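You operate a simulated robot arm through the tools that you are given. There is no shell and no other tool.

Carry out the task below with a simulated robot arm. There is one attempt and no reset: what you move stays moved.

Task
Empty the two blue tins on the sorter shelf: dark beans into the blue tub, others into the sample tray.
Fine: look into each tin; the tins go back in their places; nothing spilt. Set down upright: blue ridge tin, blue coast tin.
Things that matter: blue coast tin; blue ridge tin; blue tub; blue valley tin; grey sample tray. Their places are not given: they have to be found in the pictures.

Only the result counts: the job must be done as asked and must still hold three seconds after the hand-in. Knocking over, shifting, dropping, spilling or breaking anything else fails it.

Robot
A 6-joint arm with a three-finger gripper, fixed in place. Base frame: the origin is at the foot of the arm, x ahead of it, y to its left, z up. Readings come in m, rad, newtons and seconds.
Its first joint turns from -2.897 to 2.897 rad. Payload 4.89 kg.
Tool frame: the origin (TCP) lies between the finger pads and is the grasp point; the fingertips stand 0.03 m ahead of it; z points along the fingers, y is the line along which they close. The gripper opens to 0.164 m. The gripper's body begins 0.125 m behind the TCP.
Orientation is told as [roll, pitch, yaw] about the base's x, y, z axes, in that order, counted from this pose: with the fingers straight down and closing along the base's y, the tool's x points along the base's -x, its y along +y and its z along -z.

Tools
- The arm moves only by the tool drive_tool. Its argument "deltas" is a list that holds one entry, the list of rows, each a list of 7 numbers: the shift along the tool's x, y, z in units of 20 mm (1.0 is 20 mm), then the turn, a rotation vector about the tool's x, y, z in units of 8 degrees (1.0 is 8 degrees), then the finger opening in m, from 0 to 0.164. In form: [[[dx, dy, dz, rx, ry, rz, grip], ...]]. A call has 1 to 20 rows; each row shifts and turns the commanded pose from where the row before left it, along the tool's axes as they then stand. A call with a number of a shift or a turn outside -1 to 1 is refused whole. A row lasts 0.2 s, in which the tool goes at most 0.05 m and 0.15 rad; a call with a longer step from one row to the next is refused whole, and so is a gripper value outside its range. Where a pose cannot be reached the arm comes as near as it can. A force on the tool above 40 N (or 10 N above the force at the start of the call, whichever is more), or a blocked arm, ends the call early, and 0.2 s more pass. Each finger travels about 0.108 m/s and halts on what it meets, pressing with about 43 N; the grip force reading is that of the motor and also rises with nothing between the fingers. The clock runs only during rows and for 0.2 s after the last one: add rows that do not move to give the fingers time. It gives the time, the measured TCP pose, the force on the tool (base axes), the opening and the grip force at its end, in the units of the frame above (readings bear some noise), with the torque about the TCP (base axes, N m) and any sound that the robot's microphone picked up.
- Cameras (640 x 400 px; columns grow to the right, rows downward): "scene" is fixed at [0.2199, -0.5023, 1.3705]; the picture's right is [0.66, -0.75, 0.00], its down [-0.20, -0.17, -0.97] and it looks along [0.72, 0.64, -0.26] (base axes); focal length 368 px, centre (320, 200). "wrist" rides on the gripper at [0.076, -0.002, -0.152] in the tool frame; the picture's right is [0.02, 1.00, 0.00], its down [-0.88, 0.02, -0.47] and it looks along [-0.47, 0.01, 0.88] (tool axes); focal length 247 px, centre (320, 200).
- capture(camera): a new picture of that camera. The clock stands still meanwhile.
- lift_body(by): slides the trunk up (or, below 0, down) by that many m; the arm rides with it, the base frame stays. It gives what a move gives, with no picture.
- point_at(camera, pixels): for up to 12 pixels [column, row] of the newest picture of that camera ("zoom" is the newest enlarged one), the place [x, y, z] in the base frame of the surface seen there, good to about 0.002 m. The clock stands still meanwhile.
- close_up(camera, box): a new picture of the part [left, top, right, bottom] of that camera's present view, enlarged. The clock stands still meanwhile.
- close_job(): hands the job in; it is judged then, once.

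Leave the gripper open and the arm clear of the work at the hand-in unless told otherwise.

The tools are called by a JSON object that holds its "op" and its "data". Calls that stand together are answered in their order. drive_tool: Moves the arm, as the interface text tells. Its arguments: {"type":"object","properties":{"deltas":{"type":"array","items":{"type":"array","items":{"type":"array","items":{"type":"number"}}}}},"required":["deltas"]} The other tools are called the same way: lift_body (by) slides the trunk up or down; capture (camera) takes a picture; point_at (camera, pixels) gives the place of the surface under pixels of a picture; close_up (camera, box) takes an enlarged picture of a part of a camera's view; close_job () hands the job in.

At the start:

```text
clock: 0.0
position: [0.7039, -0.0848, 1.293]
orientation: [-0.002, 0.0, 0.0]
force: [-0.6, 0.6, 0.3]
moment: [0.0, 0.01, -0.03]
opening: 0.1641
gripper_force: 0.0
trunk travel left (down, up): [-0.175, 0.215]
```

scene: 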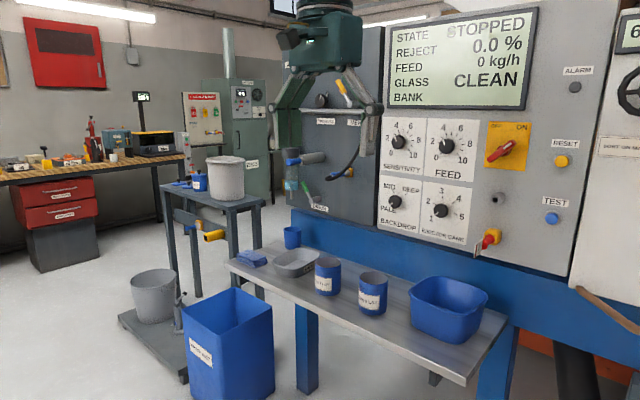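
wrist: 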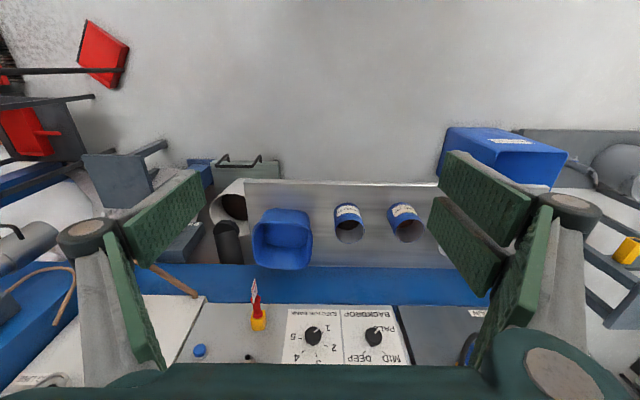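

I see a shelf with two blue tins (around columns 327 and 372), a blue tub (450, 305), a grey tray (297, 262), and a blue bin on the floor. I'll enlarge the shelf area to read the labels.

{"op": "close_up", "data": {"camera": "scene", "box": [220, 220, 420, 345]}}

{"op": "close_up", "data": {"camera": "wrist", "box": [220, 160, 460, 310]}}

{"op": "close_up", "data": {"camera": "scene", "box": [160, 130, 320, 230]}}

```text
3.20 times, centred on (320, 282) of scene
```

zoom: 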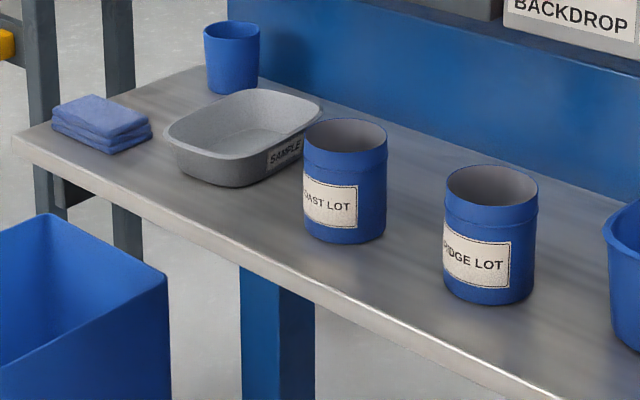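

```text
2.67 times, centred on (340, 235) of wrist
```

zoom: 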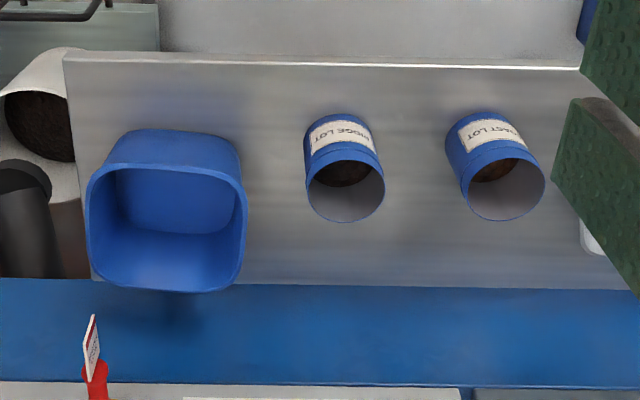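

```text
4.00 times, centred on (240, 180) of scene
```

zoom: 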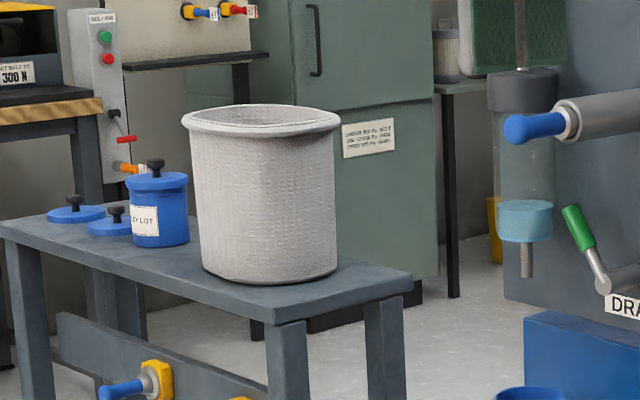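

The shelf holds COAST LOT and RIDGE LOT (open); the VALLEY tin is on the side table with its lid on. Now I'll check the floor bin's label and the tub, and measure positions of shelf things.

{"op": "close_up", "data": {"camera": "scene", "box": [160, 280, 320, 400]}}

{"op": "close_up", "data": {"camera": "scene", "box": [340, 220, 580, 370]}}

{"op": "point_at", "data": {"camera": "scene", "pixels": [[315, 261], [340, 262], [327, 293], [359, 276], [387, 277], [372, 313], [412, 283], [489, 294], [432, 278], [470, 320], [449, 341], [410, 320]]}}

{"op": "point_at", "data": {"camera": "wrist", "pixels": [[255, 222], [312, 222], [283, 210], [283, 268], [283, 245], [335, 228], [363, 228], [349, 240], [349, 225], [405, 225], [407, 240], [375, 250]]}}

```text
3.33 times, centred on (240, 340) of scene
```

zoom: 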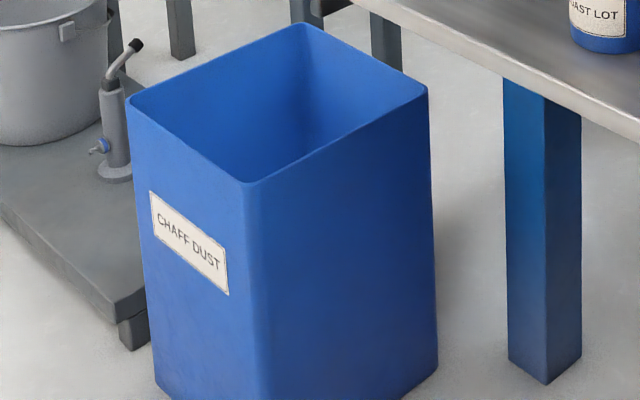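

```text
2.67 times, centred on (460, 295) of scene
```

zoom: 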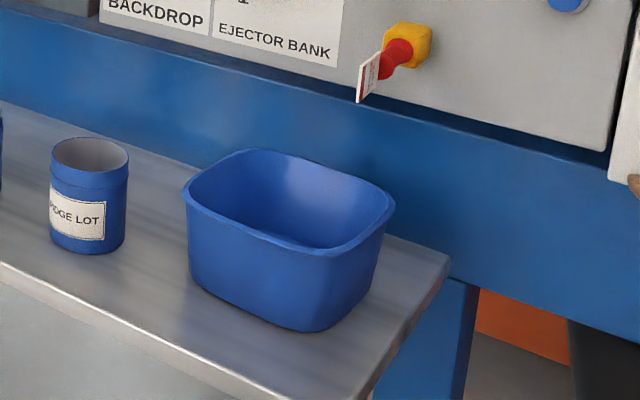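

```text
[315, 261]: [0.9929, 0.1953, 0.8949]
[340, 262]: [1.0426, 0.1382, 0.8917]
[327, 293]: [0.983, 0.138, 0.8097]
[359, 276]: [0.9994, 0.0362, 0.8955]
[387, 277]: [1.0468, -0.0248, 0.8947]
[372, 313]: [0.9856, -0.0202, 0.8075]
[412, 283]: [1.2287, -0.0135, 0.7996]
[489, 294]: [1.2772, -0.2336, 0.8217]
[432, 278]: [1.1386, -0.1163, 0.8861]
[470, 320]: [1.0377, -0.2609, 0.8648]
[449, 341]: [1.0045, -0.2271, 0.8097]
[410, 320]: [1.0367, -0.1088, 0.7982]
```

```text
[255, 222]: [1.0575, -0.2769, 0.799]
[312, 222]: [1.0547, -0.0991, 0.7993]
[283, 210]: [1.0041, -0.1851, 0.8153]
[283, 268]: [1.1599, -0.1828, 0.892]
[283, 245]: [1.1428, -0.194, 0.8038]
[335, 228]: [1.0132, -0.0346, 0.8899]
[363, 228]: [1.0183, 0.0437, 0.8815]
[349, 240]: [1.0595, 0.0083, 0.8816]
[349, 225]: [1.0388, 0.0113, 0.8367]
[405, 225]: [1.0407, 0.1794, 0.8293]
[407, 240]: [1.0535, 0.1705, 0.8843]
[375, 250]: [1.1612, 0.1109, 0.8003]
```

Floor bin is "CHAFF DUST", so the blue tub is the one on the shelf. Now I'll measure the shelf edges, the sample tray, the neighbours and the machine front.

{"op": "point_at", "data": {"camera": "scene", "pixels": [[272, 264], [298, 277], [320, 254], [296, 249], [296, 262], [225, 265], [460, 383], [508, 318], [350, 325], [252, 258], [292, 238], [284, 230]]}}

{"op": "point_at", "data": {"camera": "scene", "pixels": [[360, 240], [540, 300], [492, 236], [310, 160], [345, 172], [310, 200], [350, 192], [234, 345], [272, 305], [183, 312], [235, 290], [290, 250]]}}

{"op": "point_at", "data": {"camera": "wrist", "pixels": [[245, 182], [330, 182], [430, 184], [340, 262], [340, 280], [258, 320], [312, 335], [373, 335], [420, 330], [230, 240], [233, 205], [380, 200]]}}

```text
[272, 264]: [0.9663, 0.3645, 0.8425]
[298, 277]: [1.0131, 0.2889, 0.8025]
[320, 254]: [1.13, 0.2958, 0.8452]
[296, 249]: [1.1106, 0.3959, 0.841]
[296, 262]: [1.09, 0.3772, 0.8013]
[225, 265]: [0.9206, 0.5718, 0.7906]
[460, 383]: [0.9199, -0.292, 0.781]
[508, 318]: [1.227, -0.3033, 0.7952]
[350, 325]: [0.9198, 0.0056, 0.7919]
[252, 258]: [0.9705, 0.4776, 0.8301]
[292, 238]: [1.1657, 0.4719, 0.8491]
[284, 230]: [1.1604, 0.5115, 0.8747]
```

```text
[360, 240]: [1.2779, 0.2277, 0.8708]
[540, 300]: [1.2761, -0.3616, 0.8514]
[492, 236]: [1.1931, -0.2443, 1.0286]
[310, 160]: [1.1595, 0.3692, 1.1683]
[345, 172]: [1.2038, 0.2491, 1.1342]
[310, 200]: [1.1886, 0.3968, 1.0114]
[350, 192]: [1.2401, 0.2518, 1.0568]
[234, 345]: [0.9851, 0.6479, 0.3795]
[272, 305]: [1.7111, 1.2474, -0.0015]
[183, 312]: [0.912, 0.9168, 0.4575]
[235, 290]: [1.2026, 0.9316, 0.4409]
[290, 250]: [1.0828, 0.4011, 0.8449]
```

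```text
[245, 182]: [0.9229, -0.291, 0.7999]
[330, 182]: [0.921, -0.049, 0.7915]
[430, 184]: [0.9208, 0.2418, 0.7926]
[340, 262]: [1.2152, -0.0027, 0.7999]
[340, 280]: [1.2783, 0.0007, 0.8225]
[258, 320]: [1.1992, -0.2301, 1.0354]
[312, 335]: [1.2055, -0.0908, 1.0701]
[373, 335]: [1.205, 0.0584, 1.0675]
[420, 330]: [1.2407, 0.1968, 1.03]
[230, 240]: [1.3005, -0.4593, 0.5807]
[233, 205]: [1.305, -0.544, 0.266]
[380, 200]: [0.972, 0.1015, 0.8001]
```

Shelf top is z≈0.80, x 0.92–1.23. Ridge tin is near (1.02, 0.005), coast tin near (1.02, 0.17), tub around (1.08, -0.19), tray around (1.05, 0.35). First I move the wrist camera forward, over the two tins, to look inside them.

{"op": "drive_tool", "data": {"deltas": [[[-0.9, 0.73, 0.2, 0, 0, 0, 0.164], [-0.9, 0.73, 0.2, 0, 0, 0, 0.164], [-0.9, 0.73, 0.2, 0, 0, 0, 0.164], [-0.9, 0.73, 0.2, 0, 0, 0, 0.164], [-0.9, 0.73, 0.2, 0, 0, 0, 0.164], [-0.9, 0.73, 0.2, 0, 0, 0, 0.164], [-0.9, 0.73, 0.2, 0, 0, 0, 0.164], [-0.9, 0.73, 0.2, 0, 0, 0, 0.164], [-0.9, 0.73, 0.2, 0, 0, 0, 0.164], [-0.9, 0.73, 0.2, 0, 0, 0, 0.164], [-0.9, 0.73, 0.2, 0, 0, 0, 0.164], [-0.9, 0.73, 0.2, 0, 0, 0, 0.164], [0, 0, 0, 0, 0, 0, 0.164]]]}}

```text
clock: 2.8
position: [0.9224, 0.0908, 1.245]
orientation: [0.001, 0.001, -0.001]
force: [0.6, 0.9, 0.4]
moment: [-0.01, 0.1, 0.02]
opening: 0.164
gripper_force: 0.0
trunk travel left (down, up): [-0.175, 0.215]
```

The arm reached (0.922, 0.091, 1.245). Now a wrist picture.

{"op": "capture", "data": {"camera": "wrist"}}

```text
taken
```

wrist: 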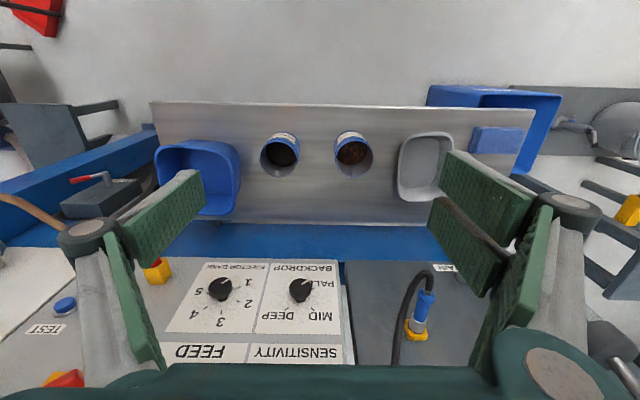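

Both tin mouths are visible at (280, 155) and (353, 153). I enlarge each.

{"op": "close_up", "data": {"camera": "wrist", "box": [256, 130, 304, 180]}}

{"op": "close_up", "data": {"camera": "wrist", "box": [329, 128, 377, 178]}}

{"op": "point_at", "data": {"camera": "wrist", "pixels": [[280, 150], [280, 160], [352, 150], [352, 158], [418, 170], [205, 185], [280, 176], [353, 174]]}}

```text
8.00 times, centred on (280, 155) of wrist
```

zoom: 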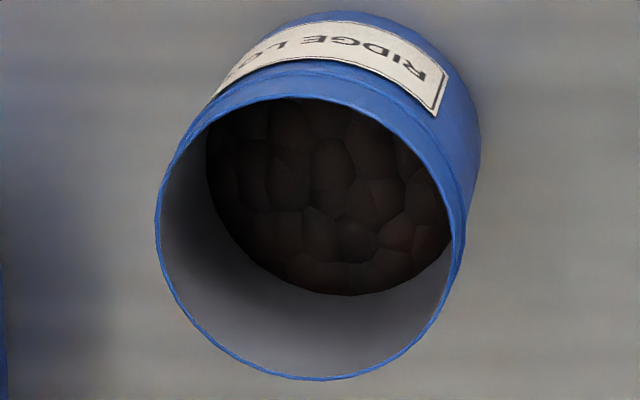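

```text
8.00 times, centred on (353, 153) of wrist
```

zoom: 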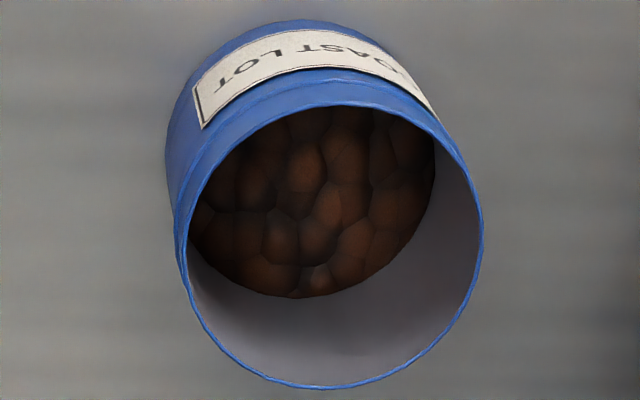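

```text
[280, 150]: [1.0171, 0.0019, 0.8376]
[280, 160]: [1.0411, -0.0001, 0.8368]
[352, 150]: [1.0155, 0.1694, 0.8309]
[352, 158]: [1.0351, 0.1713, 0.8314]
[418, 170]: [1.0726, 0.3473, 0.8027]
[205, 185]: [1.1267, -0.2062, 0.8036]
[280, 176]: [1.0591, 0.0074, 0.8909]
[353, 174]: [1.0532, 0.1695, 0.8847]
```

The ridge beans are near-black, the coast beans a distinctly lighter brown. I'll enlarge the tub and tray to measure their rims and see that both are empty.

{"op": "close_up", "data": {"camera": "wrist", "box": [385, 115, 481, 215]}}

{"op": "point_at", "data": {"camera": "zoom", "pixels": [[165, 130], [300, 75], [180, 250], [270, 340], [255, 180], [270, 230], [420, 150], [300, 300], [230, 60], [330, 160]]}}

{"op": "close_up", "data": {"camera": "wrist", "box": [140, 125, 260, 225]}}

{"op": "point_at", "data": {"camera": "zoom", "pixels": [[90, 180], [250, 60], [430, 150], [300, 360], [250, 200], [320, 250], [200, 80], [150, 200]]}}

```text
4.00 times, centred on (433, 165) of wrist
```

zoom: 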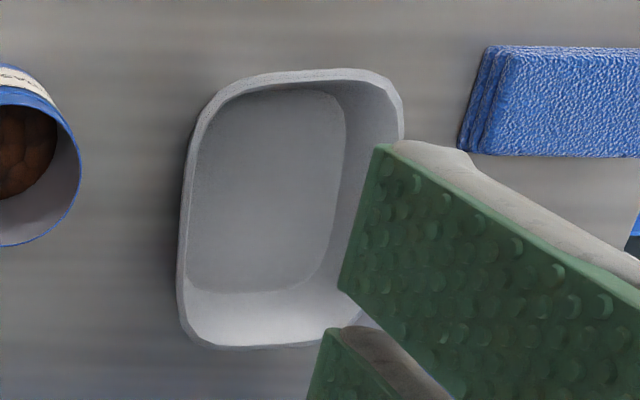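

```text
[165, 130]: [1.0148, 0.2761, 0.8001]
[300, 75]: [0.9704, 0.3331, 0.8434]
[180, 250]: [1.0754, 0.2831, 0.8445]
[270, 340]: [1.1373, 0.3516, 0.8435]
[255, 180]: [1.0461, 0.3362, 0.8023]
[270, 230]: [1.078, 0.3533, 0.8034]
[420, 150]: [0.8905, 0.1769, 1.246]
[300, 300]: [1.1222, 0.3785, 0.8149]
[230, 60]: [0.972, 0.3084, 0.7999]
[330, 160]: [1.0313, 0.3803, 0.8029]
```

```text
4.00 times, centred on (200, 175) of wrist
```

zoom: 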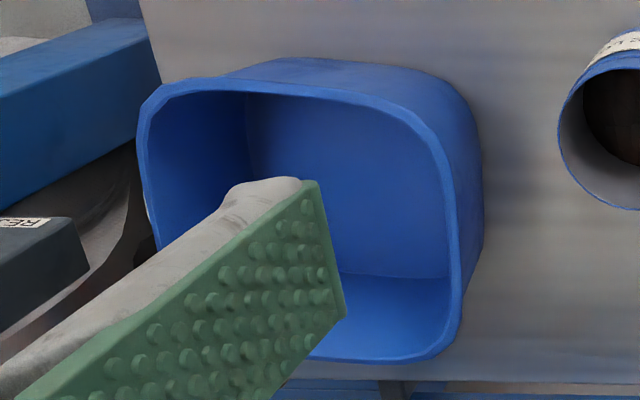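

```text
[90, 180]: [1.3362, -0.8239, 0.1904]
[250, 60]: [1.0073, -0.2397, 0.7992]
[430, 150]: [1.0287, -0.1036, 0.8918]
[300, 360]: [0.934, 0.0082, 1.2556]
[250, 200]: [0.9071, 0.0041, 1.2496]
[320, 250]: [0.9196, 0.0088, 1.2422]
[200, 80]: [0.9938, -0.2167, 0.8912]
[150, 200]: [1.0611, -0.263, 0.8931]
```

Tray: x 0.97–1.137, y 0.283–0.405, rim z 0.844, empty. Tub: centre about (1.078, -0.183), rim z 0.893, empty. Tins at ridge (1.020, 0.004) and coast (1.015, 0.165), diameter ≈0.083, rim z≈0.893. They're beyond tool-down reach, so I'll grip from the front with a near-horizontal tool. First back off and drop to (0.86, 0.005, 1.15).

{"op": "drive_tool", "data": {"deltas": [[[0.5, -0.72, 0.8, 0, 0, 0, 0.164], [0.5, -0.72, 0.8, 0, 0, 0, 0.164], [0.5, -0.72, 0.8, 0, 0, 0, 0.164], [0.5, -0.72, 0.8, 0, 0, 0, 0.164], [0.5, -0.72, 0.8, 0, 0, 0, 0.164], [0.5, -0.72, 0.8, 0, 0, 0, 0.164], [0, 0, 0, 0, 0, 0, 0.164]]]}}

```text
clock: 4.4
position: [0.8598, 0.0057, 1.1493]
orientation: [-0.001, 0.0, 0.001]
force: [0.2, -0.6, 0.5]
moment: [0.03, 0.03, 0.03]
opening: 0.1641
gripper_force: 0.0
trunk travel left (down, up): [-0.175, 0.215]
```

Now I pitch the tool forward by 80° (about -tool y) at this spot, clear of everything, in 10 rows.

{"op": "drive_tool", "data": {"deltas": [[[0, 0, 0, 0, -1, 0, 0.164], [0, 0, 0, 0, -1, 0, 0.164], [0, 0, 0, 0, -1, 0, 0.164], [0, 0, 0, 0, -1, 0, 0.164], [0, 0, 0, 0, -1, 0, 0.164], [0, 0, 0, 0, -1, 0, 0.164], [0, 0, 0, 0, -1, 0, 0.164], [0, 0, 0, 0, -1, 0, 0.164], [0, 0, 0, 0, -1, 0, 0.164], [0, 0, 0, 0, -1, 0, 0.164], [0, 0, 0, 0, 0, 0, 0.164]]]}}

```text
clock: 6.8
position: [0.8593, 0.0046, 1.1475]
orientation: [-0.002, -1.397, 0.001]
force: [0.5, -0.8, -0.7]
moment: [0.01, -0.01, 0.02]
opening: 0.164
gripper_force: 0.0
trunk travel left (down, up): [-0.175, 0.215]
```

The tilted pose is reachable. I check both pictures before descending.

{"op": "capture", "data": {"camera": "scene"}}

{"op": "capture", "data": {"camera": "wrist"}}

```text
taken
```

scene: 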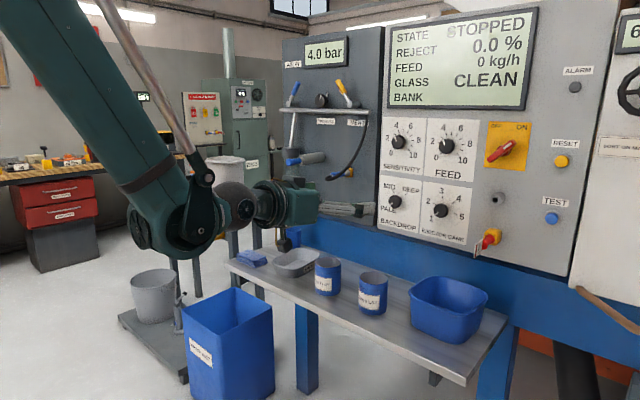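

```text
taken
```

wrist: 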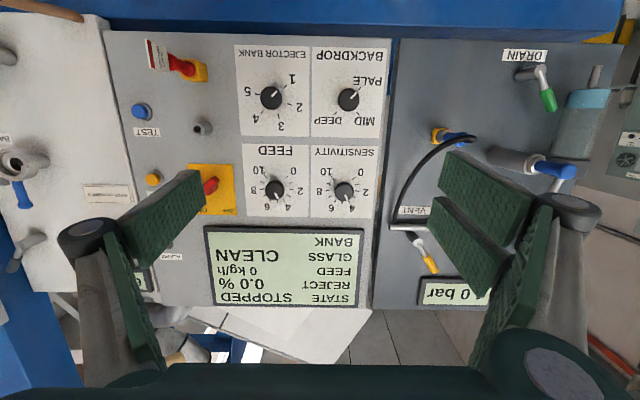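

The arm is clear of everything. I'll check where the low wrist joint and the chaff bin are before descending.

{"op": "point_at", "data": {"camera": "scene", "pixels": [[222, 337], [188, 305], [235, 288], [270, 308], [150, 240], [205, 225], [283, 243], [195, 190], [120, 150]]}}

```text
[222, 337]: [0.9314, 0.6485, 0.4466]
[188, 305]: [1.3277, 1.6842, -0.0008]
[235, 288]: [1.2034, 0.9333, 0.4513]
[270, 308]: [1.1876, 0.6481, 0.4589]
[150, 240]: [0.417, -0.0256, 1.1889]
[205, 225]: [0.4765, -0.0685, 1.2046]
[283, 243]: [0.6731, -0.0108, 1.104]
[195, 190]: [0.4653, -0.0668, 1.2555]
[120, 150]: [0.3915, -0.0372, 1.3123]
```

The bin is far to the left and low (y≥0.65, z≤0.46), so the way down is free. I descend to the pre-grasp point (0.89, 0.004, 0.847) in front of the ridge tin, narrowing the fingers to 0.125.

{"op": "drive_tool", "data": {"deltas": [[[0.908, -0.003, 0.259, 0, 0, 0, 0.125], [0.908, -0.003, 0.259, 0, 0, 0, 0.125], [0.908, -0.003, 0.259, 0, 0, 0, 0.125], [0.908, -0.003, 0.259, 0, 0, 0, 0.125], [0.908, -0.003, 0.259, 0, 0, 0, 0.125], [0.908, -0.003, 0.259, 0, 0, 0, 0.125], [0.908, -0.003, 0.259, 0, 0, 0, 0.125], [0.908, -0.003, 0.259, 0, 0, 0, 0.125], [0.908, -0.003, 0.259, 0, 0, 0, 0.125], [0.908, -0.003, 0.259, 0, 0, 0, 0.125], [0.908, -0.003, 0.259, 0, 0, 0, 0.125], [0.908, -0.003, 0.259, 0, 0, 0, 0.125], [0.908, -0.003, 0.259, 0, 0, 0, 0.125], [0.908, -0.003, 0.259, 0, 0, 0, 0.125], [0.908, -0.003, 0.259, 0, 0, 0, 0.125], [0.908, -0.003, 0.259, 0, 0, 0, 0.125], [0, 0, 0, 0, 0, 0, 0.125]]]}}

```text
clock: 10.4
position: [0.9786, 0.0045, 0.9488]
orientation: [0.0, -1.392, 0.0]
force: [0.4, -0.3, -0.3]
moment: [-0.04, -0.01, 0.03]
opening: 0.1248
gripper_force: 0.0
out of reach, approached as far as the arm can: row 7, 8, 9, 10, 11, 12, 13, 14, 15, 16
trunk travel left (down, up): [-0.175, 0.215]
```

The pose became unreachable low down (the arm stopped at x 0.979, z 0.949, above the tins; no contact). I back straight up, then will lower the trunk instead.

{"op": "drive_tool", "data": {"deltas": [[[-0.985, 0, -0.174, 0, 0, 0, 0.125], [-0.985, 0, -0.174, 0, 0, 0, 0.125]]]}}

```text
clock: 11.0
position: [0.9778, 0.0057, 0.9905]
orientation: [-0.002, -1.396, 0.0]
force: [0.5, 0.6, -0.2]
moment: [0.0, -0.03, 0.01]
opening: 0.1251
gripper_force: 0.0
trunk travel left (down, up): [-0.175, 0.215]
```

Now back off to about (0.895, 0.005, 1.06), clear in front of the tin.

{"op": "drive_tool", "data": {"deltas": [[[-0.455, 0, -0.783, 0, 0, 0, 0.125], [-0.455, 0, -0.783, 0, 0, 0, 0.125], [-0.455, 0, -0.783, 0, 0, 0, 0.125], [-0.455, 0, -0.783, 0, 0, 0, 0.125], [-0.455, 0, -0.783, 0, 0, 0, 0.125], [-0.455, 0, -0.783, 0, 0, 0, 0.125], [0, 0, 0, 0, 0, 0, 0.125]]]}}

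```text
clock: 12.6
position: [0.8957, 0.0041, 1.0633]
orientation: [-0.001, -1.397, -0.001]
force: [-0.8, -0.6, 0.5]
moment: [0.02, 0.03, 0.01]
opening: 0.1249
gripper_force: 0.1
trunk travel left (down, up): [-0.175, 0.215]
```

At (0.896, 0.004, 1.063). Fingertips at x≈0.926, in front of the tin (front face ≈0.978). Lowering the trunk by 0.17.

{"op": "lift_body", "data": {"by": -0.17}}

```text
clock: 14.5
position: [0.8951, 0.0037, 0.8924]
orientation: [0.0, -1.395, 0.0]
force: [0.0, -0.5, -0.1]
moment: [0.0, 0.04, -0.01]
opening: 0.1252
gripper_force: 0.0
trunk travel left (down, up): [-0.005, 0.385]
```

{"op": "capture", "data": {"camera": "scene"}}

{"op": "capture", "data": {"camera": "wrist"}}

```text
taken
```

scene: 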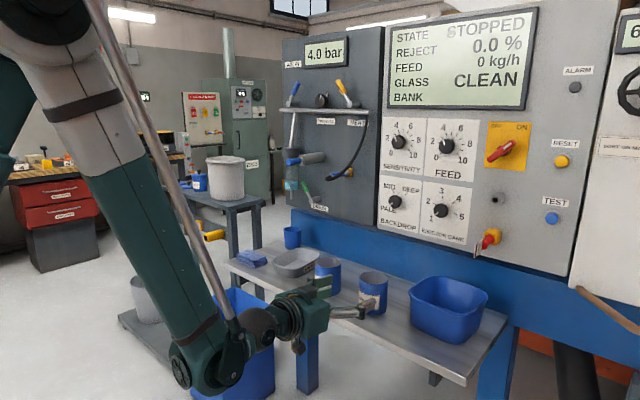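

```text
taken
```

wrist: 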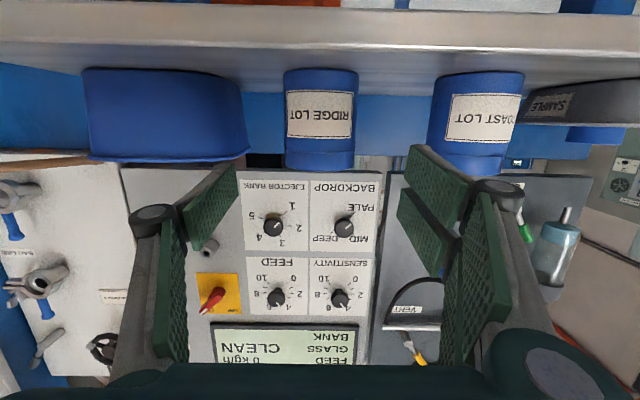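

The tin (columns 285–357) is centred between the fingers. I measure its front surface precisely.

{"op": "point_at", "data": {"camera": "wrist", "pixels": [[320, 85], [320, 115], [320, 160], [292, 85], [350, 85], [475, 85], [470, 120], [165, 110], [165, 155]]}}

{"op": "point_at", "data": {"camera": "scene", "pixels": [[298, 346], [275, 330], [220, 370], [330, 310], [365, 310], [316, 283]]}}

```text
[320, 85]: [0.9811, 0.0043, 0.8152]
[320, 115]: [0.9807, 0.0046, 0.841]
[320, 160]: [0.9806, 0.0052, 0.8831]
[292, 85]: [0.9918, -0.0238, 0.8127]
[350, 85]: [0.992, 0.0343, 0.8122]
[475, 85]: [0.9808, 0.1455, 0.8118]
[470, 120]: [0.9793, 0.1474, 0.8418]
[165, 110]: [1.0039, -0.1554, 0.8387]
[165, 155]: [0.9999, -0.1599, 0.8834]
```

```text
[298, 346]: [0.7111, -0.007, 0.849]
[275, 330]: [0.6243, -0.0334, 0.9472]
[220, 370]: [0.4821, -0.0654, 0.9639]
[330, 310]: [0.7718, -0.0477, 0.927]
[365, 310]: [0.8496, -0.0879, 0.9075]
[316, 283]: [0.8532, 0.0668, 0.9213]
```

Ridge tin front face x=0.981, centre ≈(1.022, 0.005). I advance to put the TCP at the tin axis, at z≈0.848, fingers at 0.11 around it.

{"op": "drive_tool", "data": {"deltas": [[[0.4, 0.03, 0.071, 0, 0, 0, 0.11], [0.4, 0.03, 0.071, 0, 0, 0, 0.11], [0.4, 0.03, 0.071, 0, 0, 0, 0.11], [0.4, 0, 0.071, 0, 0, 0, 0.11], [0.4, 0, 0.071, 0, 0, 0, 0.11], [0, 0, 0, 0, 0, 0, 0.11]]]}}

```text
clock: 15.9
position: [0.8947, 0.0075, 0.8534]
orientation: [-0.001, -1.395, -0.001]
force: [0.1, 0.1, -0.7]
moment: [-0.03, 0.01, 0.02]
opening: 0.1101
gripper_force: 0.0
trunk travel left (down, up): [-0.005, 0.385]
```

Descended fine. Now forward 0.127 m around the tin.

{"op": "drive_tool", "data": {"deltas": [[[-0.086, -0.0125, 0.63, 0, 0, 0, 0.11], [-0.086, -0.0125, 0.63, 0, 0, 0, 0.11], [-0.086, -0.0125, 0.63, 0, 0, 0, 0.11], [-0.086, -0.0125, 0.63, 0, 0, 0, 0.11], [-0.086, -0.0125, 0.63, 0, 0, 0, 0.11], [-0.086, -0.0125, 0.63, 0, 0, 0, 0.11], [-0.086, -0.0125, 0.63, 0, 0, 0, 0.11], [-0.086, -0.0125, 0.63, 0, 0, 0, 0.11], [-0.086, -0.0125, 0.63, 0, 0, 0, 0.11], [-0.086, -0.0125, 0.63, 0, 0, 0, 0.11], [0, 0, 0, 0, 0, 0, 0.11]]]}}

```text
clock: 18.3
position: [1.0224, 0.0024, 0.8472]
orientation: [0.001, -1.397, -0.001]
force: [-0.3, -0.2, 0.0]
moment: [-0.03, 0.04, 0.03]
opening: 0.1102
gripper_force: 0.1
trunk travel left (down, up): [-0.005, 0.385]
```

TCP is at (1.0224, 0.0024, 0.8472), no force. I check the alignment in pictures before closing.

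{"op": "capture", "data": {"camera": "wrist"}}

{"op": "close_up", "data": {"camera": "scene", "box": [240, 220, 480, 370]}}

```text
taken
```

wrist: 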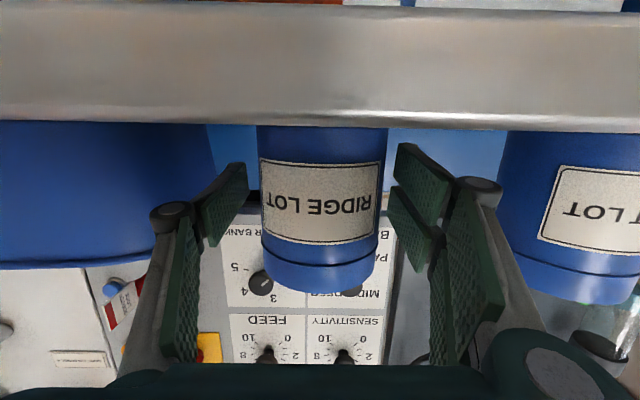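

```text
2.67 times, centred on (360, 295) of scene
```

zoom: 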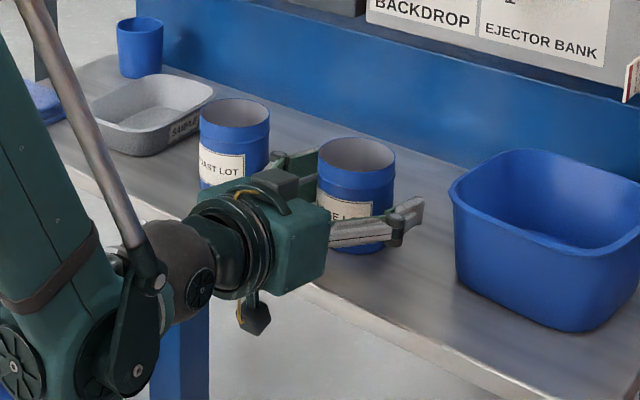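

The tin is between the fingers with both gaps clear. Closing the fingers.

{"op": "drive_tool", "data": {"deltas": [[[0, 0, 0, 0, 0, 0, 0.1], [0, 0, 0, 0, 0, 0, 0.09], [0, 0, 0, 0, 0, 0, 0.08], [0, 0, 0, 0, 0, 0, 0.07], [0, 0, 0, 0, 0, 0, 0.07], [0, 0, 0, 0, 0, 0, 0.07]]]}}

```text
clock: 19.7
position: [1.0229, 0.0043, 0.8469]
orientation: [0.0, -1.397, 0.0]
force: [-0.8, 0.9, 1.0]
moment: [0.07, -0.02, 0.04]
opening: 0.0776
gripper_force: 42.4
trunk travel left (down, up): [-0.005, 0.385]
```

Gripped at 0.0776 m with 42 N. Lifting straight up by 0.15 m.

{"op": "drive_tool", "data": {"deltas": [[[-0.3, 0, -0.053, 0, 0, 0, 0.07], [-0.6, 0, -0.106, 0, 0, 0, 0.07], [-0.739, 0, -0.1305, 0, 0, 0, 0.07], [-0.739, 0, -0.1305, 0, 0, 0, 0.07], [-0.739, 0, -0.1305, 0, 0, 0, 0.07], [-0.739, 0, -0.1305, 0, 0, 0, 0.07], [-0.739, 0, -0.1305, 0, 0, 0, 0.07], [-0.739, 0, -0.1305, 0, 0, 0, 0.07], [-0.739, 0, -0.1305, 0, 0, 0, 0.07], [-0.739, 0, -0.1305, 0, 0, 0, 0.07], [-0.739, 0, -0.1305, 0, 0, 0, 0.07], [0, 0, 0, 0, 0, 0, 0.07]]]}}

{"op": "capture", "data": {"camera": "scene"}}

{"op": "capture", "data": {"camera": "wrist"}}

```text
clock: 22.3
position: [1.0209, 0.0044, 1.0017]
orientation: [0.0, -1.396, 0.0]
force: [-0.5, -0.1, -1.7]
moment: [-0.02, -0.01, 0.01]
opening: 0.0773
gripper_force: 43.0
trunk travel left (down, up): [-0.005, 0.385]
```

```text
taken
```

scene: 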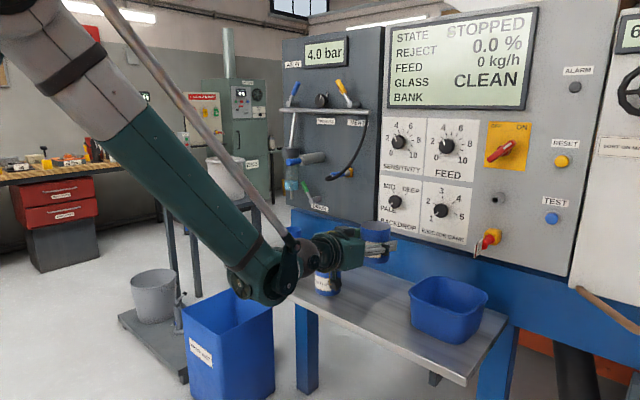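

```text
taken
```

wrist: 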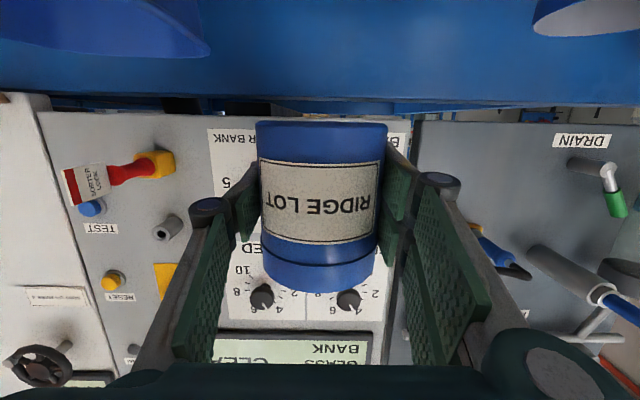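

The tin is held upright, lifted clear. Before carrying it to the tub I check where the emergency-stop tag above the tub sticks out.

{"op": "point_at", "data": {"camera": "scene", "pixels": [[478, 243], [477, 250], [482, 240], [440, 210], [395, 202]]}}

{"op": "point_at", "data": {"camera": "wrist", "pixels": [[85, 185], [70, 190], [130, 175], [168, 228], [320, 200]]}}

```text
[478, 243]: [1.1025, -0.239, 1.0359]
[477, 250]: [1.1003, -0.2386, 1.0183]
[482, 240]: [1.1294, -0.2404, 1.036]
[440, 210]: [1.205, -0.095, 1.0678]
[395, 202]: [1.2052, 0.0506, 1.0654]
```

```text
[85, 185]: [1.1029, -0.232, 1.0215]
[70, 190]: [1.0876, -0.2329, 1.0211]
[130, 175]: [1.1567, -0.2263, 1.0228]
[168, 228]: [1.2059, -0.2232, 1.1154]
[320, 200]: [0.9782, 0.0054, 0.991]
```

The red lockout tag reaches out to x≈1.085 at y≈-0.235, z≈1.01–1.04, so I'll pour with the tin kept at y>-0.205. Moving the upright tin to (1.075, -0.135, 0.99) over the tub.

{"op": "drive_tool", "data": {"deltas": [[[0.012, -0.697, 0.276, 0, 0, 0, 0.07], [0.012, -0.697, 0.276, 0, 0, 0, 0.07], [0.012, -0.697, 0.276, 0, 0, 0, 0.07], [0.012, -0.697, 0.276, 0, 0, 0, 0.07], [0.012, -0.697, 0.276, 0, 0, 0, 0.07], [0.012, -0.697, 0.276, 0, 0, 0, 0.07], [0.012, -0.697, 0.276, 0, 0, 0, 0.07], [0.012, -0.697, 0.276, 0, 0, 0, 0.07], [0.012, -0.697, 0.276, 0, 0, 0, 0.07], [0.012, -0.697, 0.276, 0, 0, 0, 0.07], [0, 0, 0, 0, 0, 0, 0.07]]]}}

{"op": "close_up", "data": {"camera": "scene", "box": [320, 190, 560, 340]}}

{"op": "capture", "data": {"camera": "wrist"}}

```text
clock: 24.7
position: [1.0766, -0.1347, 0.9895]
orientation: [-0.004, -1.395, 0.002]
force: [-0.7, -0.3, -0.9]
moment: [0.02, 0.01, -0.02]
opening: 0.0775
gripper_force: 42.2
trunk travel left (down, up): [-0.005, 0.385]
```

```text
2.67 times, centred on (440, 265) of scene
```

zoom: 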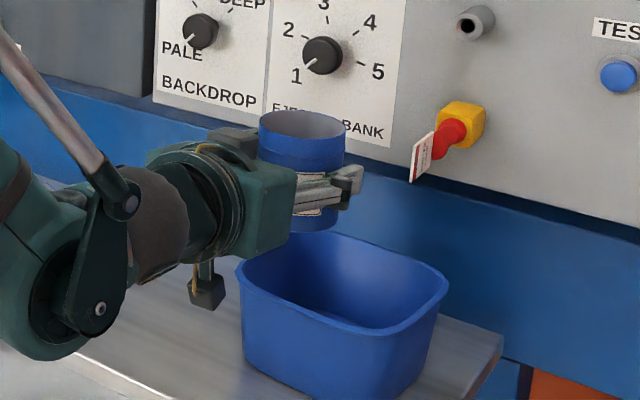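

```text
taken
```

wrist: 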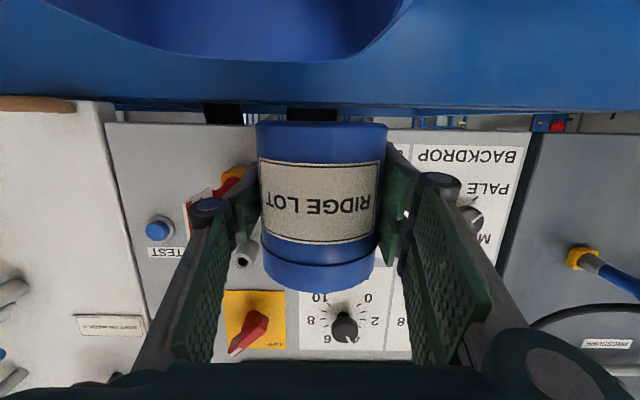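

Positioned. I begin rolling the tool about its axis (+z) 40° slowly, to confirm the tin leans toward -y (over the tub).

{"op": "drive_tool", "data": {"deltas": [[[0, 0, 0, 0, 0, 0.5, 0.07], [0, 0, 0, 0, 0, 0.5, 0.07], [0, 0, 0, 0, 0, 0.5, 0.07], [0, 0, 0, 0, 0, 0.5, 0.07], [0, 0, 0, 0, 0, 0.5, 0.07], [0, 0, 0, 0, 0, 0.5, 0.07], [0, 0, 0, 0, 0, 0.5, 0.07], [0, 0, 0, 0, 0, 0.5, 0.07], [0, 0, 0, 0, 0, 0.5, 0.07], [0, 0, 0, 0, 0, 0.5, 0.07], [0, 0, 0, 0, 0, 0, 0.07]]]}}

{"op": "close_up", "data": {"camera": "scene", "box": [320, 190, 560, 340]}}

```text
clock: 27.1
position: [1.076, -0.1348, 0.9898]
orientation: [1.302, -0.853, -1.366]
force: [0.1, 0.0, -1.6]
moment: [-0.01, 0.02, -0.03]
opening: 0.077
gripper_force: 42.7
trunk travel left (down, up): [-0.005, 0.385]
```

```text
2.67 times, centred on (440, 265) of scene
```

zoom: 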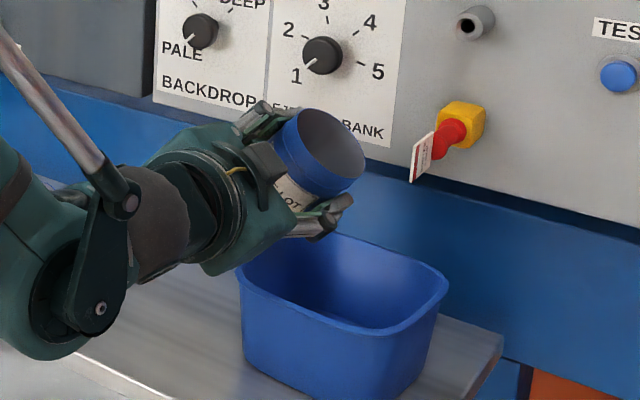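

Leaning toward -y as intended, lip over the tub. Continue rolling slowly at 3° per row up to 100°.

{"op": "drive_tool", "data": {"deltas": [[[0, 0, 0, 0, 0, 0.375, 0.07], [0, 0, 0, 0, 0, 0.375, 0.07], [0, 0, 0, 0, 0, 0.375, 0.07], [0, 0, 0, 0, 0, 0.375, 0.07], [0, 0, 0, 0, 0, 0.375, 0.07], [0, 0, 0, 0, 0, 0.375, 0.07], [0, 0, 0, 0, 0, 0.375, 0.07], [0, 0, 0, 0, 0, 0.375, 0.07], [0, 0, 0, 0, 0, 0.375, 0.07], [0, 0, 0, 0, 0, 0.375, 0.07]]]}}

{"op": "close_up", "data": {"camera": "scene", "box": [320, 190, 560, 340]}}

```text
clock: 29.3
position: [1.0766, -0.1369, 0.9887]
orientation: [1.384, -0.342, -1.507]
force: [0.7, -0.1, -1.6]
moment: [0.02, 0.02, 0.02]
opening: 0.0775
gripper_force: 42.9
trunk travel left (down, up): [-0.005, 0.385]
```

```text
2.67 times, centred on (440, 265) of scene
```

zoom: 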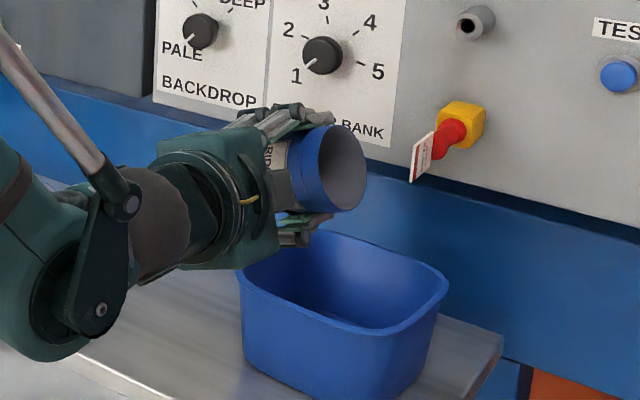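

At 70° nothing has come out yet. Continue slowly to 94°.

{"op": "drive_tool", "data": {"deltas": [[[0, 0, 0, 0, 0, 0.3, 0.07], [0, 0, 0, 0, 0, 0.3, 0.07], [0, 0, 0, 0, 0, 0.3, 0.07], [0, 0, 0, 0, 0, 0.3, 0.07], [0, 0, 0, 0, 0, 0.3, 0.07], [0, 0, 0, 0, 0, 0.3, 0.07], [0, 0, 0, 0, 0, 0.3, 0.07], [0, 0, 0, 0, 0, 0.3, 0.07], [0, 0, 0, 0, 0, 0.3, 0.07], [0, 0, 0, 0, 0, 0.3, 0.07]]]}}

{"op": "close_up", "data": {"camera": "scene", "box": [320, 190, 560, 340]}}

```text
clock: 31.5
position: [1.0757, -0.1362, 0.989]
orientation: [1.396, 0.069, -1.583]
force: [1.2, 0.9, -1.4]
moment: [-0.01, 0.01, 0.02]
opening: 0.0775
gripper_force: 42.6
trunk travel left (down, up): [-0.005, 0.385]
```

```text
2.67 times, centred on (440, 265) of scene
```

zoom: 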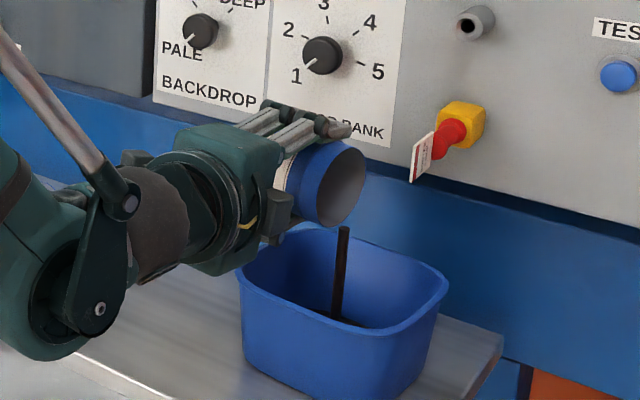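

A dark stream is running into the tub. I continue tilting to about 130° gently.

{"op": "drive_tool", "data": {"deltas": [[[0, 0, 0, 0, 0, 0.25, 0.07], [0, 0, 0, 0, 0, 0.25, 0.07], [0, 0, 0, 0, 0, 0.25, 0.07], [0, 0, 0, 0, 0, 0.25, 0.07], [0, 0, 0, 0, 0, 0.25, 0.07], [0, 0, 0, 0, 0, 0.25, 0.07], [0, 0, 0, 0, 0, 0.25, 0.07], [0, 0, 0, 0, 0, 0.25, 0.07], [0, 0, 0, 0, 0, 0.25, 0.07], [0, 0, 0, 0, 0, 0.25, 0.07], [0, 0, 0, 0, 0, 0.25, 0.07], [0, 0, 0, 0, 0, 0.25, 0.07], [0, 0, 0, 0, 0, 0.25, 0.07], [0, 0, 0, 0, 0, 0.25, 0.07], [0, 0, 0, 0, 0, 0.25, 0.07], [0, 0, 0, 0, 0, 0.25, 0.07], [0, 0, 0, 0, 0, 0.25, 0.07], [0, 0, 0, 0, 0, 0.25, 0.07]]]}}

{"op": "close_up", "data": {"camera": "scene", "box": [320, 190, 560, 340]}}

```text
clock: 35.3
position: [1.0761, -0.1354, 0.9896]
orientation: [1.343, 0.687, -1.716]
force: [0.5, -0.4, -0.7]
moment: [0.02, 0.02, -0.01]
opening: 0.0772
gripper_force: 42.8
trunk travel left (down, up): [-0.005, 0.385]
```

```text
2.67 times, centred on (440, 265) of scene
```

zoom: 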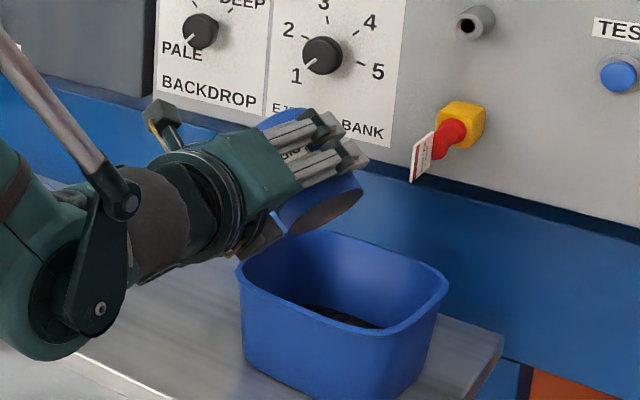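

The stream has stopped; dark beans lie in the tub. I tilt 16° more and hold a second to let any remainder out.

{"op": "drive_tool", "data": {"deltas": [[[0, 0, 0, 0, 0, 0.4, 0.07], [0, 0, 0, 0, 0, 0.4, 0.07], [0, 0, 0, 0, 0, 0.4, 0.07], [0, 0, 0, 0, 0, 0.4, 0.07], [0, 0, 0, 0, 0, 0.4, 0.07], [0, 0, 0, 0, 0, 0, 0.07], [0, 0, 0, 0, 0, 0, 0.07], [0, 0, 0, 0, 0, 0, 0.07], [0, 0, 0, 0, 0, 0, 0.07], [0, 0, 0, 0, 0, 0, 0.07], [0, 0, 0, 0, 0, 0, 0.07]]]}}

{"op": "close_up", "data": {"camera": "scene", "box": [380, 240, 540, 340]}}

```text
clock: 37.7
position: [1.0758, -0.1363, 0.9897]
orientation: [1.266, 0.955, -1.824]
force: [-0.1, 0.3, -1.0]
moment: [0.02, 0.0, -0.01]
opening: 0.0773
gripper_force: 43.1
trunk travel left (down, up): [-0.005, 0.385]
```

```text
4.00 times, centred on (460, 290) of scene
```

zoom: 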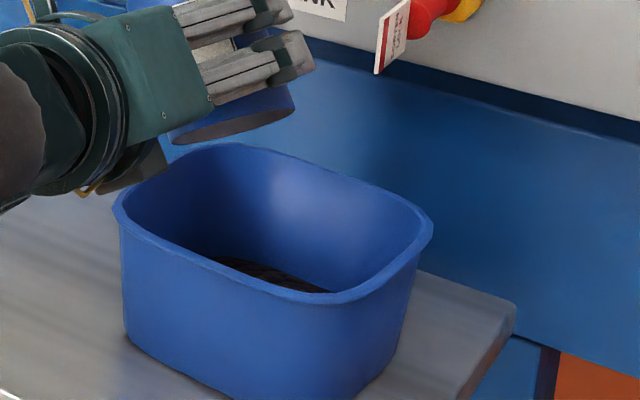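

The ridge beans are in the tub. Now roll back upright by the same 146° (18.25 units) over the tub.

{"op": "drive_tool", "data": {"deltas": [[[0, 0, 0, 0, 0, -0.95, 0.07], [0, 0, 0, 0, 0, -0.95, 0.07], [0, 0, 0, 0, 0, -0.95, 0.07], [0, 0, 0, 0, 0, -0.95, 0.07], [0, 0, 0, 0, 0, -0.95, 0.07], [0, 0, 0, 0, 0, -0.95, 0.07], [0, 0, 0, 0, 0, -0.95, 0.07], [0, 0, 0, 0, 0, -0.95, 0.07], [0, 0, 0, 0, 0, -0.95, 0.07], [0, 0, 0, 0, 0, -0.95, 0.07], [0, 0, 0, 0, 0, -0.95, 0.07], [0, 0, 0, 0, 0, -0.95, 0.07], [0, 0, 0, 0, 0, -0.95, 0.07], [0, 0, 0, 0, 0, -0.95, 0.07], [0, 0, 0, 0, 0, -0.95, 0.07], [0, 0, 0, 0, 0, -0.95, 0.07], [0, 0, 0, 0, 0, -0.95, 0.07], [0, 0, 0, 0, 0, -0.95, 0.07], [0, 0, 0, 0, 0, -0.95, 0.07], [0, 0, 0, 0, 0, -0.2, 0.07]]]}}

{"op": "close_up", "data": {"camera": "scene", "box": [320, 190, 560, 340]}}

{"op": "capture", "data": {"camera": "wrist"}}

```text
clock: 41.9
position: [1.0768, -0.135, 0.9892]
orientation: [-0.01, -1.397, 0.009]
force: [-0.5, -0.6, -0.8]
moment: [0.01, -0.02, -0.04]
opening: 0.0772
gripper_force: 43.1
trunk travel left (down, up): [-0.005, 0.385]
```

```text
2.67 times, centred on (440, 265) of scene
```

zoom: 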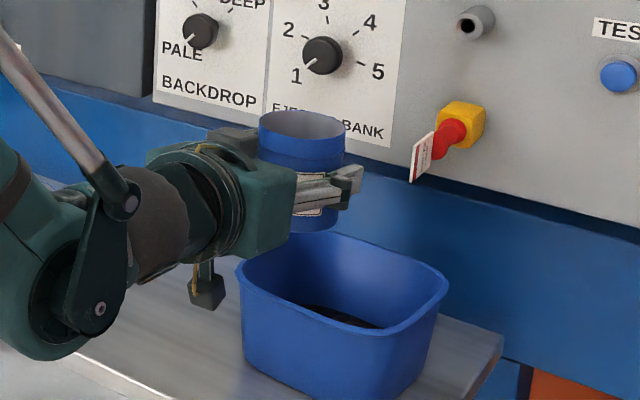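

```text
taken
```

wrist: 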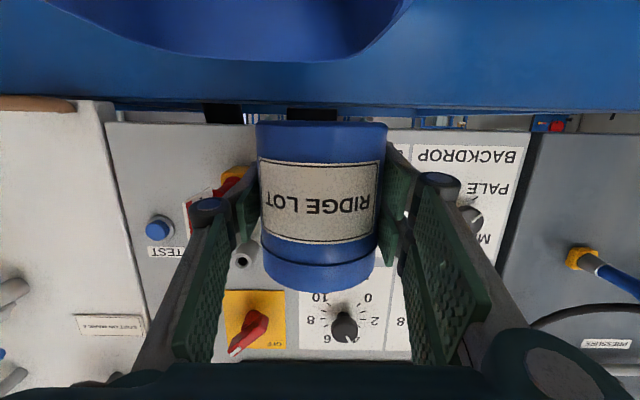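

Tin upright again, unslipped. Carry it back above its place at (1.023, 0.004).

{"op": "drive_tool", "data": {"deltas": [[[-0.006, 0.6965, -0.275, 0, 0, 0, 0.07], [-0.006, 0.6965, -0.275, 0, 0, 0, 0.07], [-0.006, 0.6965, -0.275, 0, 0, 0, 0.07], [-0.006, 0.6965, -0.275, 0, 0, 0, 0.07], [-0.006, 0.6965, -0.275, 0, 0, 0, 0.07], [-0.006, 0.6965, -0.275, 0, 0, 0, 0.07], [-0.006, 0.6965, -0.275, 0, 0, 0, 0.07], [-0.006, 0.6965, -0.275, 0, 0, 0, 0.07], [-0.006, 0.6965, -0.275, 0, 0, 0, 0.07], [-0.006, 0.6965, -0.275, 0, 0, 0, 0.07], [0, 0, 0, 0, 0, 0, 0.07]]]}}

```text
clock: 44.3
position: [1.0203, 0.0051, 1.002]
orientation: [0.002, -1.394, -0.002]
force: [0.2, 0.0, -0.1]
moment: [0.0, -0.02, 0.02]
opening: 0.0774
gripper_force: 42.6
trunk travel left (down, up): [-0.005, 0.385]
```

Above the place. Descending 0.150 m to just above the shelf.

{"op": "drive_tool", "data": {"deltas": [[[0.738, 0, 0.138, 0, 0, 0, 0.07], [0.738, 0, 0.138, 0, 0, 0, 0.07], [0.738, 0, 0.138, 0, 0, 0, 0.07], [0.738, 0, 0.138, 0, 0, 0, 0.07], [0.738, 0, 0.138, 0, 0, 0, 0.07], [0.738, 0, 0.138, 0, 0, 0, 0.07], [0.738, 0, 0.138, 0, 0, 0, 0.07], [0.738, 0, 0.138, 0, 0, 0, 0.07], [0.738, 0, 0.138, 0, 0, 0, 0.07], [0.738, 0, 0.138, 0, 0, 0, 0.07], [0, 0, 0, 0, 0, 0, 0.07]]]}}

```text
clock: 46.7
position: [1.0226, 0.0043, 0.8493]
orientation: [0.001, -1.398, 0.0]
force: [0.4, -0.1, 0.1]
moment: [-0.01, 0.04, 0.0]
opening: 0.0772
gripper_force: 43.0
trunk travel left (down, up): [-0.005, 0.385]
```

2–3 mm to go. Small steps down until contact shows.

{"op": "drive_tool", "data": {"deltas": [[[0.05, 0, 0.009, 0, 0, 0, 0.07], [0.05, 0, 0.009, 0, 0, 0, 0.07], [0, 0, 0, 0, 0, 0, 0.07]]]}}

```text
clock: 47.5
position: [1.0225, 0.0031, 0.8471]
orientation: [0.001, -1.396, -0.001]
force: [1.1, 0.0, 8.7]
moment: [0.28, 0.03, -0.05]
opening: 0.0771
gripper_force: 43.1
trunk travel left (down, up): [-0.005, 0.385]
```

Contact (8.7 N up): the tin stands on the shelf. Opening the fingers to 0.11.

{"op": "drive_tool", "data": {"deltas": [[[0, 0, 0, 0, 0, 0, 0.085], [0, 0, 0, 0, 0, 0, 0.095], [0, 0, 0, 0, 0, 0, 0.11], [0, 0, 0, 0, 0, 0, 0.11], [0, 0, 0, 0, 0, 0, 0.11]]]}}

{"op": "capture", "data": {"camera": "wrist"}}

{"op": "close_up", "data": {"camera": "scene", "box": [240, 220, 480, 370]}}

```text
clock: 48.7
position: [1.0233, 0.0046, 0.8473]
orientation: [0.0, -1.397, -0.001]
force: [0.4, -0.9, -0.4]
moment: [0.01, -0.02, 0.0]
opening: 0.11
gripper_force: 0.1
trunk travel left (down, up): [-0.005, 0.385]
```

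```text
taken
```

wrist: 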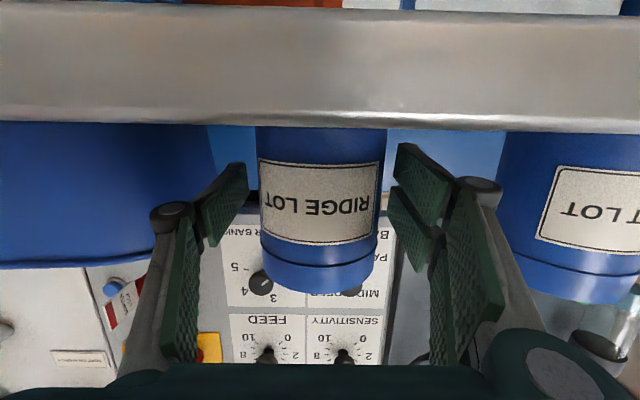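

```text
2.67 times, centred on (360, 295) of scene
```

zoom: 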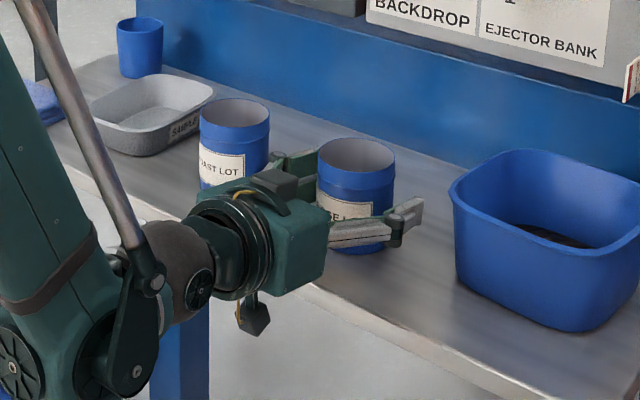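

The ridge tin stands in its place. Backing the fingers straight out.

{"op": "drive_tool", "data": {"deltas": [[[0.086, 0, -0.63, 0, 0, 0, 0.11], [0.086, 0, -0.63, 0, 0, 0, 0.11], [0.086, 0, -0.63, 0, 0, 0, 0.11], [0.086, 0, -0.63, 0, 0, 0, 0.11], [0.086, 0, -0.63, 0, 0, 0, 0.11], [0.086, 0, -0.63, 0, 0, 0, 0.11], [0.086, 0, -0.63, 0, 0, 0, 0.11], [0.086, 0, -0.63, 0, 0, 0, 0.11], [0.086, 0, -0.63, 0, 0, 0, 0.11], [0.086, 0, -0.63, 0, 0, 0, 0.11], [0, 0, 0, 0, 0, 0, 0.11]]]}}

{"op": "capture", "data": {"camera": "wrist"}}

```text
clock: 51.1
position: [0.8963, 0.0035, 0.8527]
orientation: [-0.002, -1.395, 0.0]
force: [-0.3, -0.2, 0.1]
moment: [0.03, -0.02, 0.0]
opening: 0.1102
gripper_force: 0.0
trunk travel left (down, up): [-0.005, 0.385]
```

```text
taken
```

wrist: 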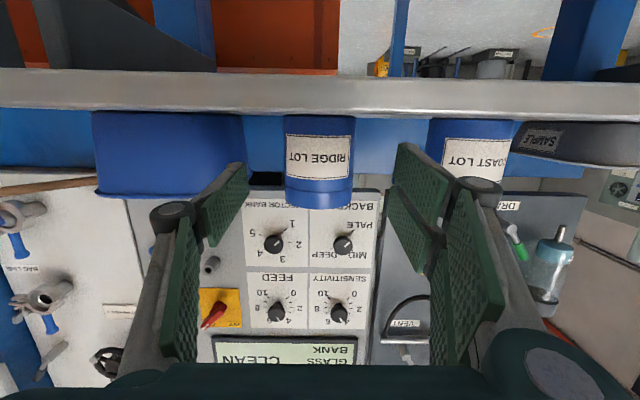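

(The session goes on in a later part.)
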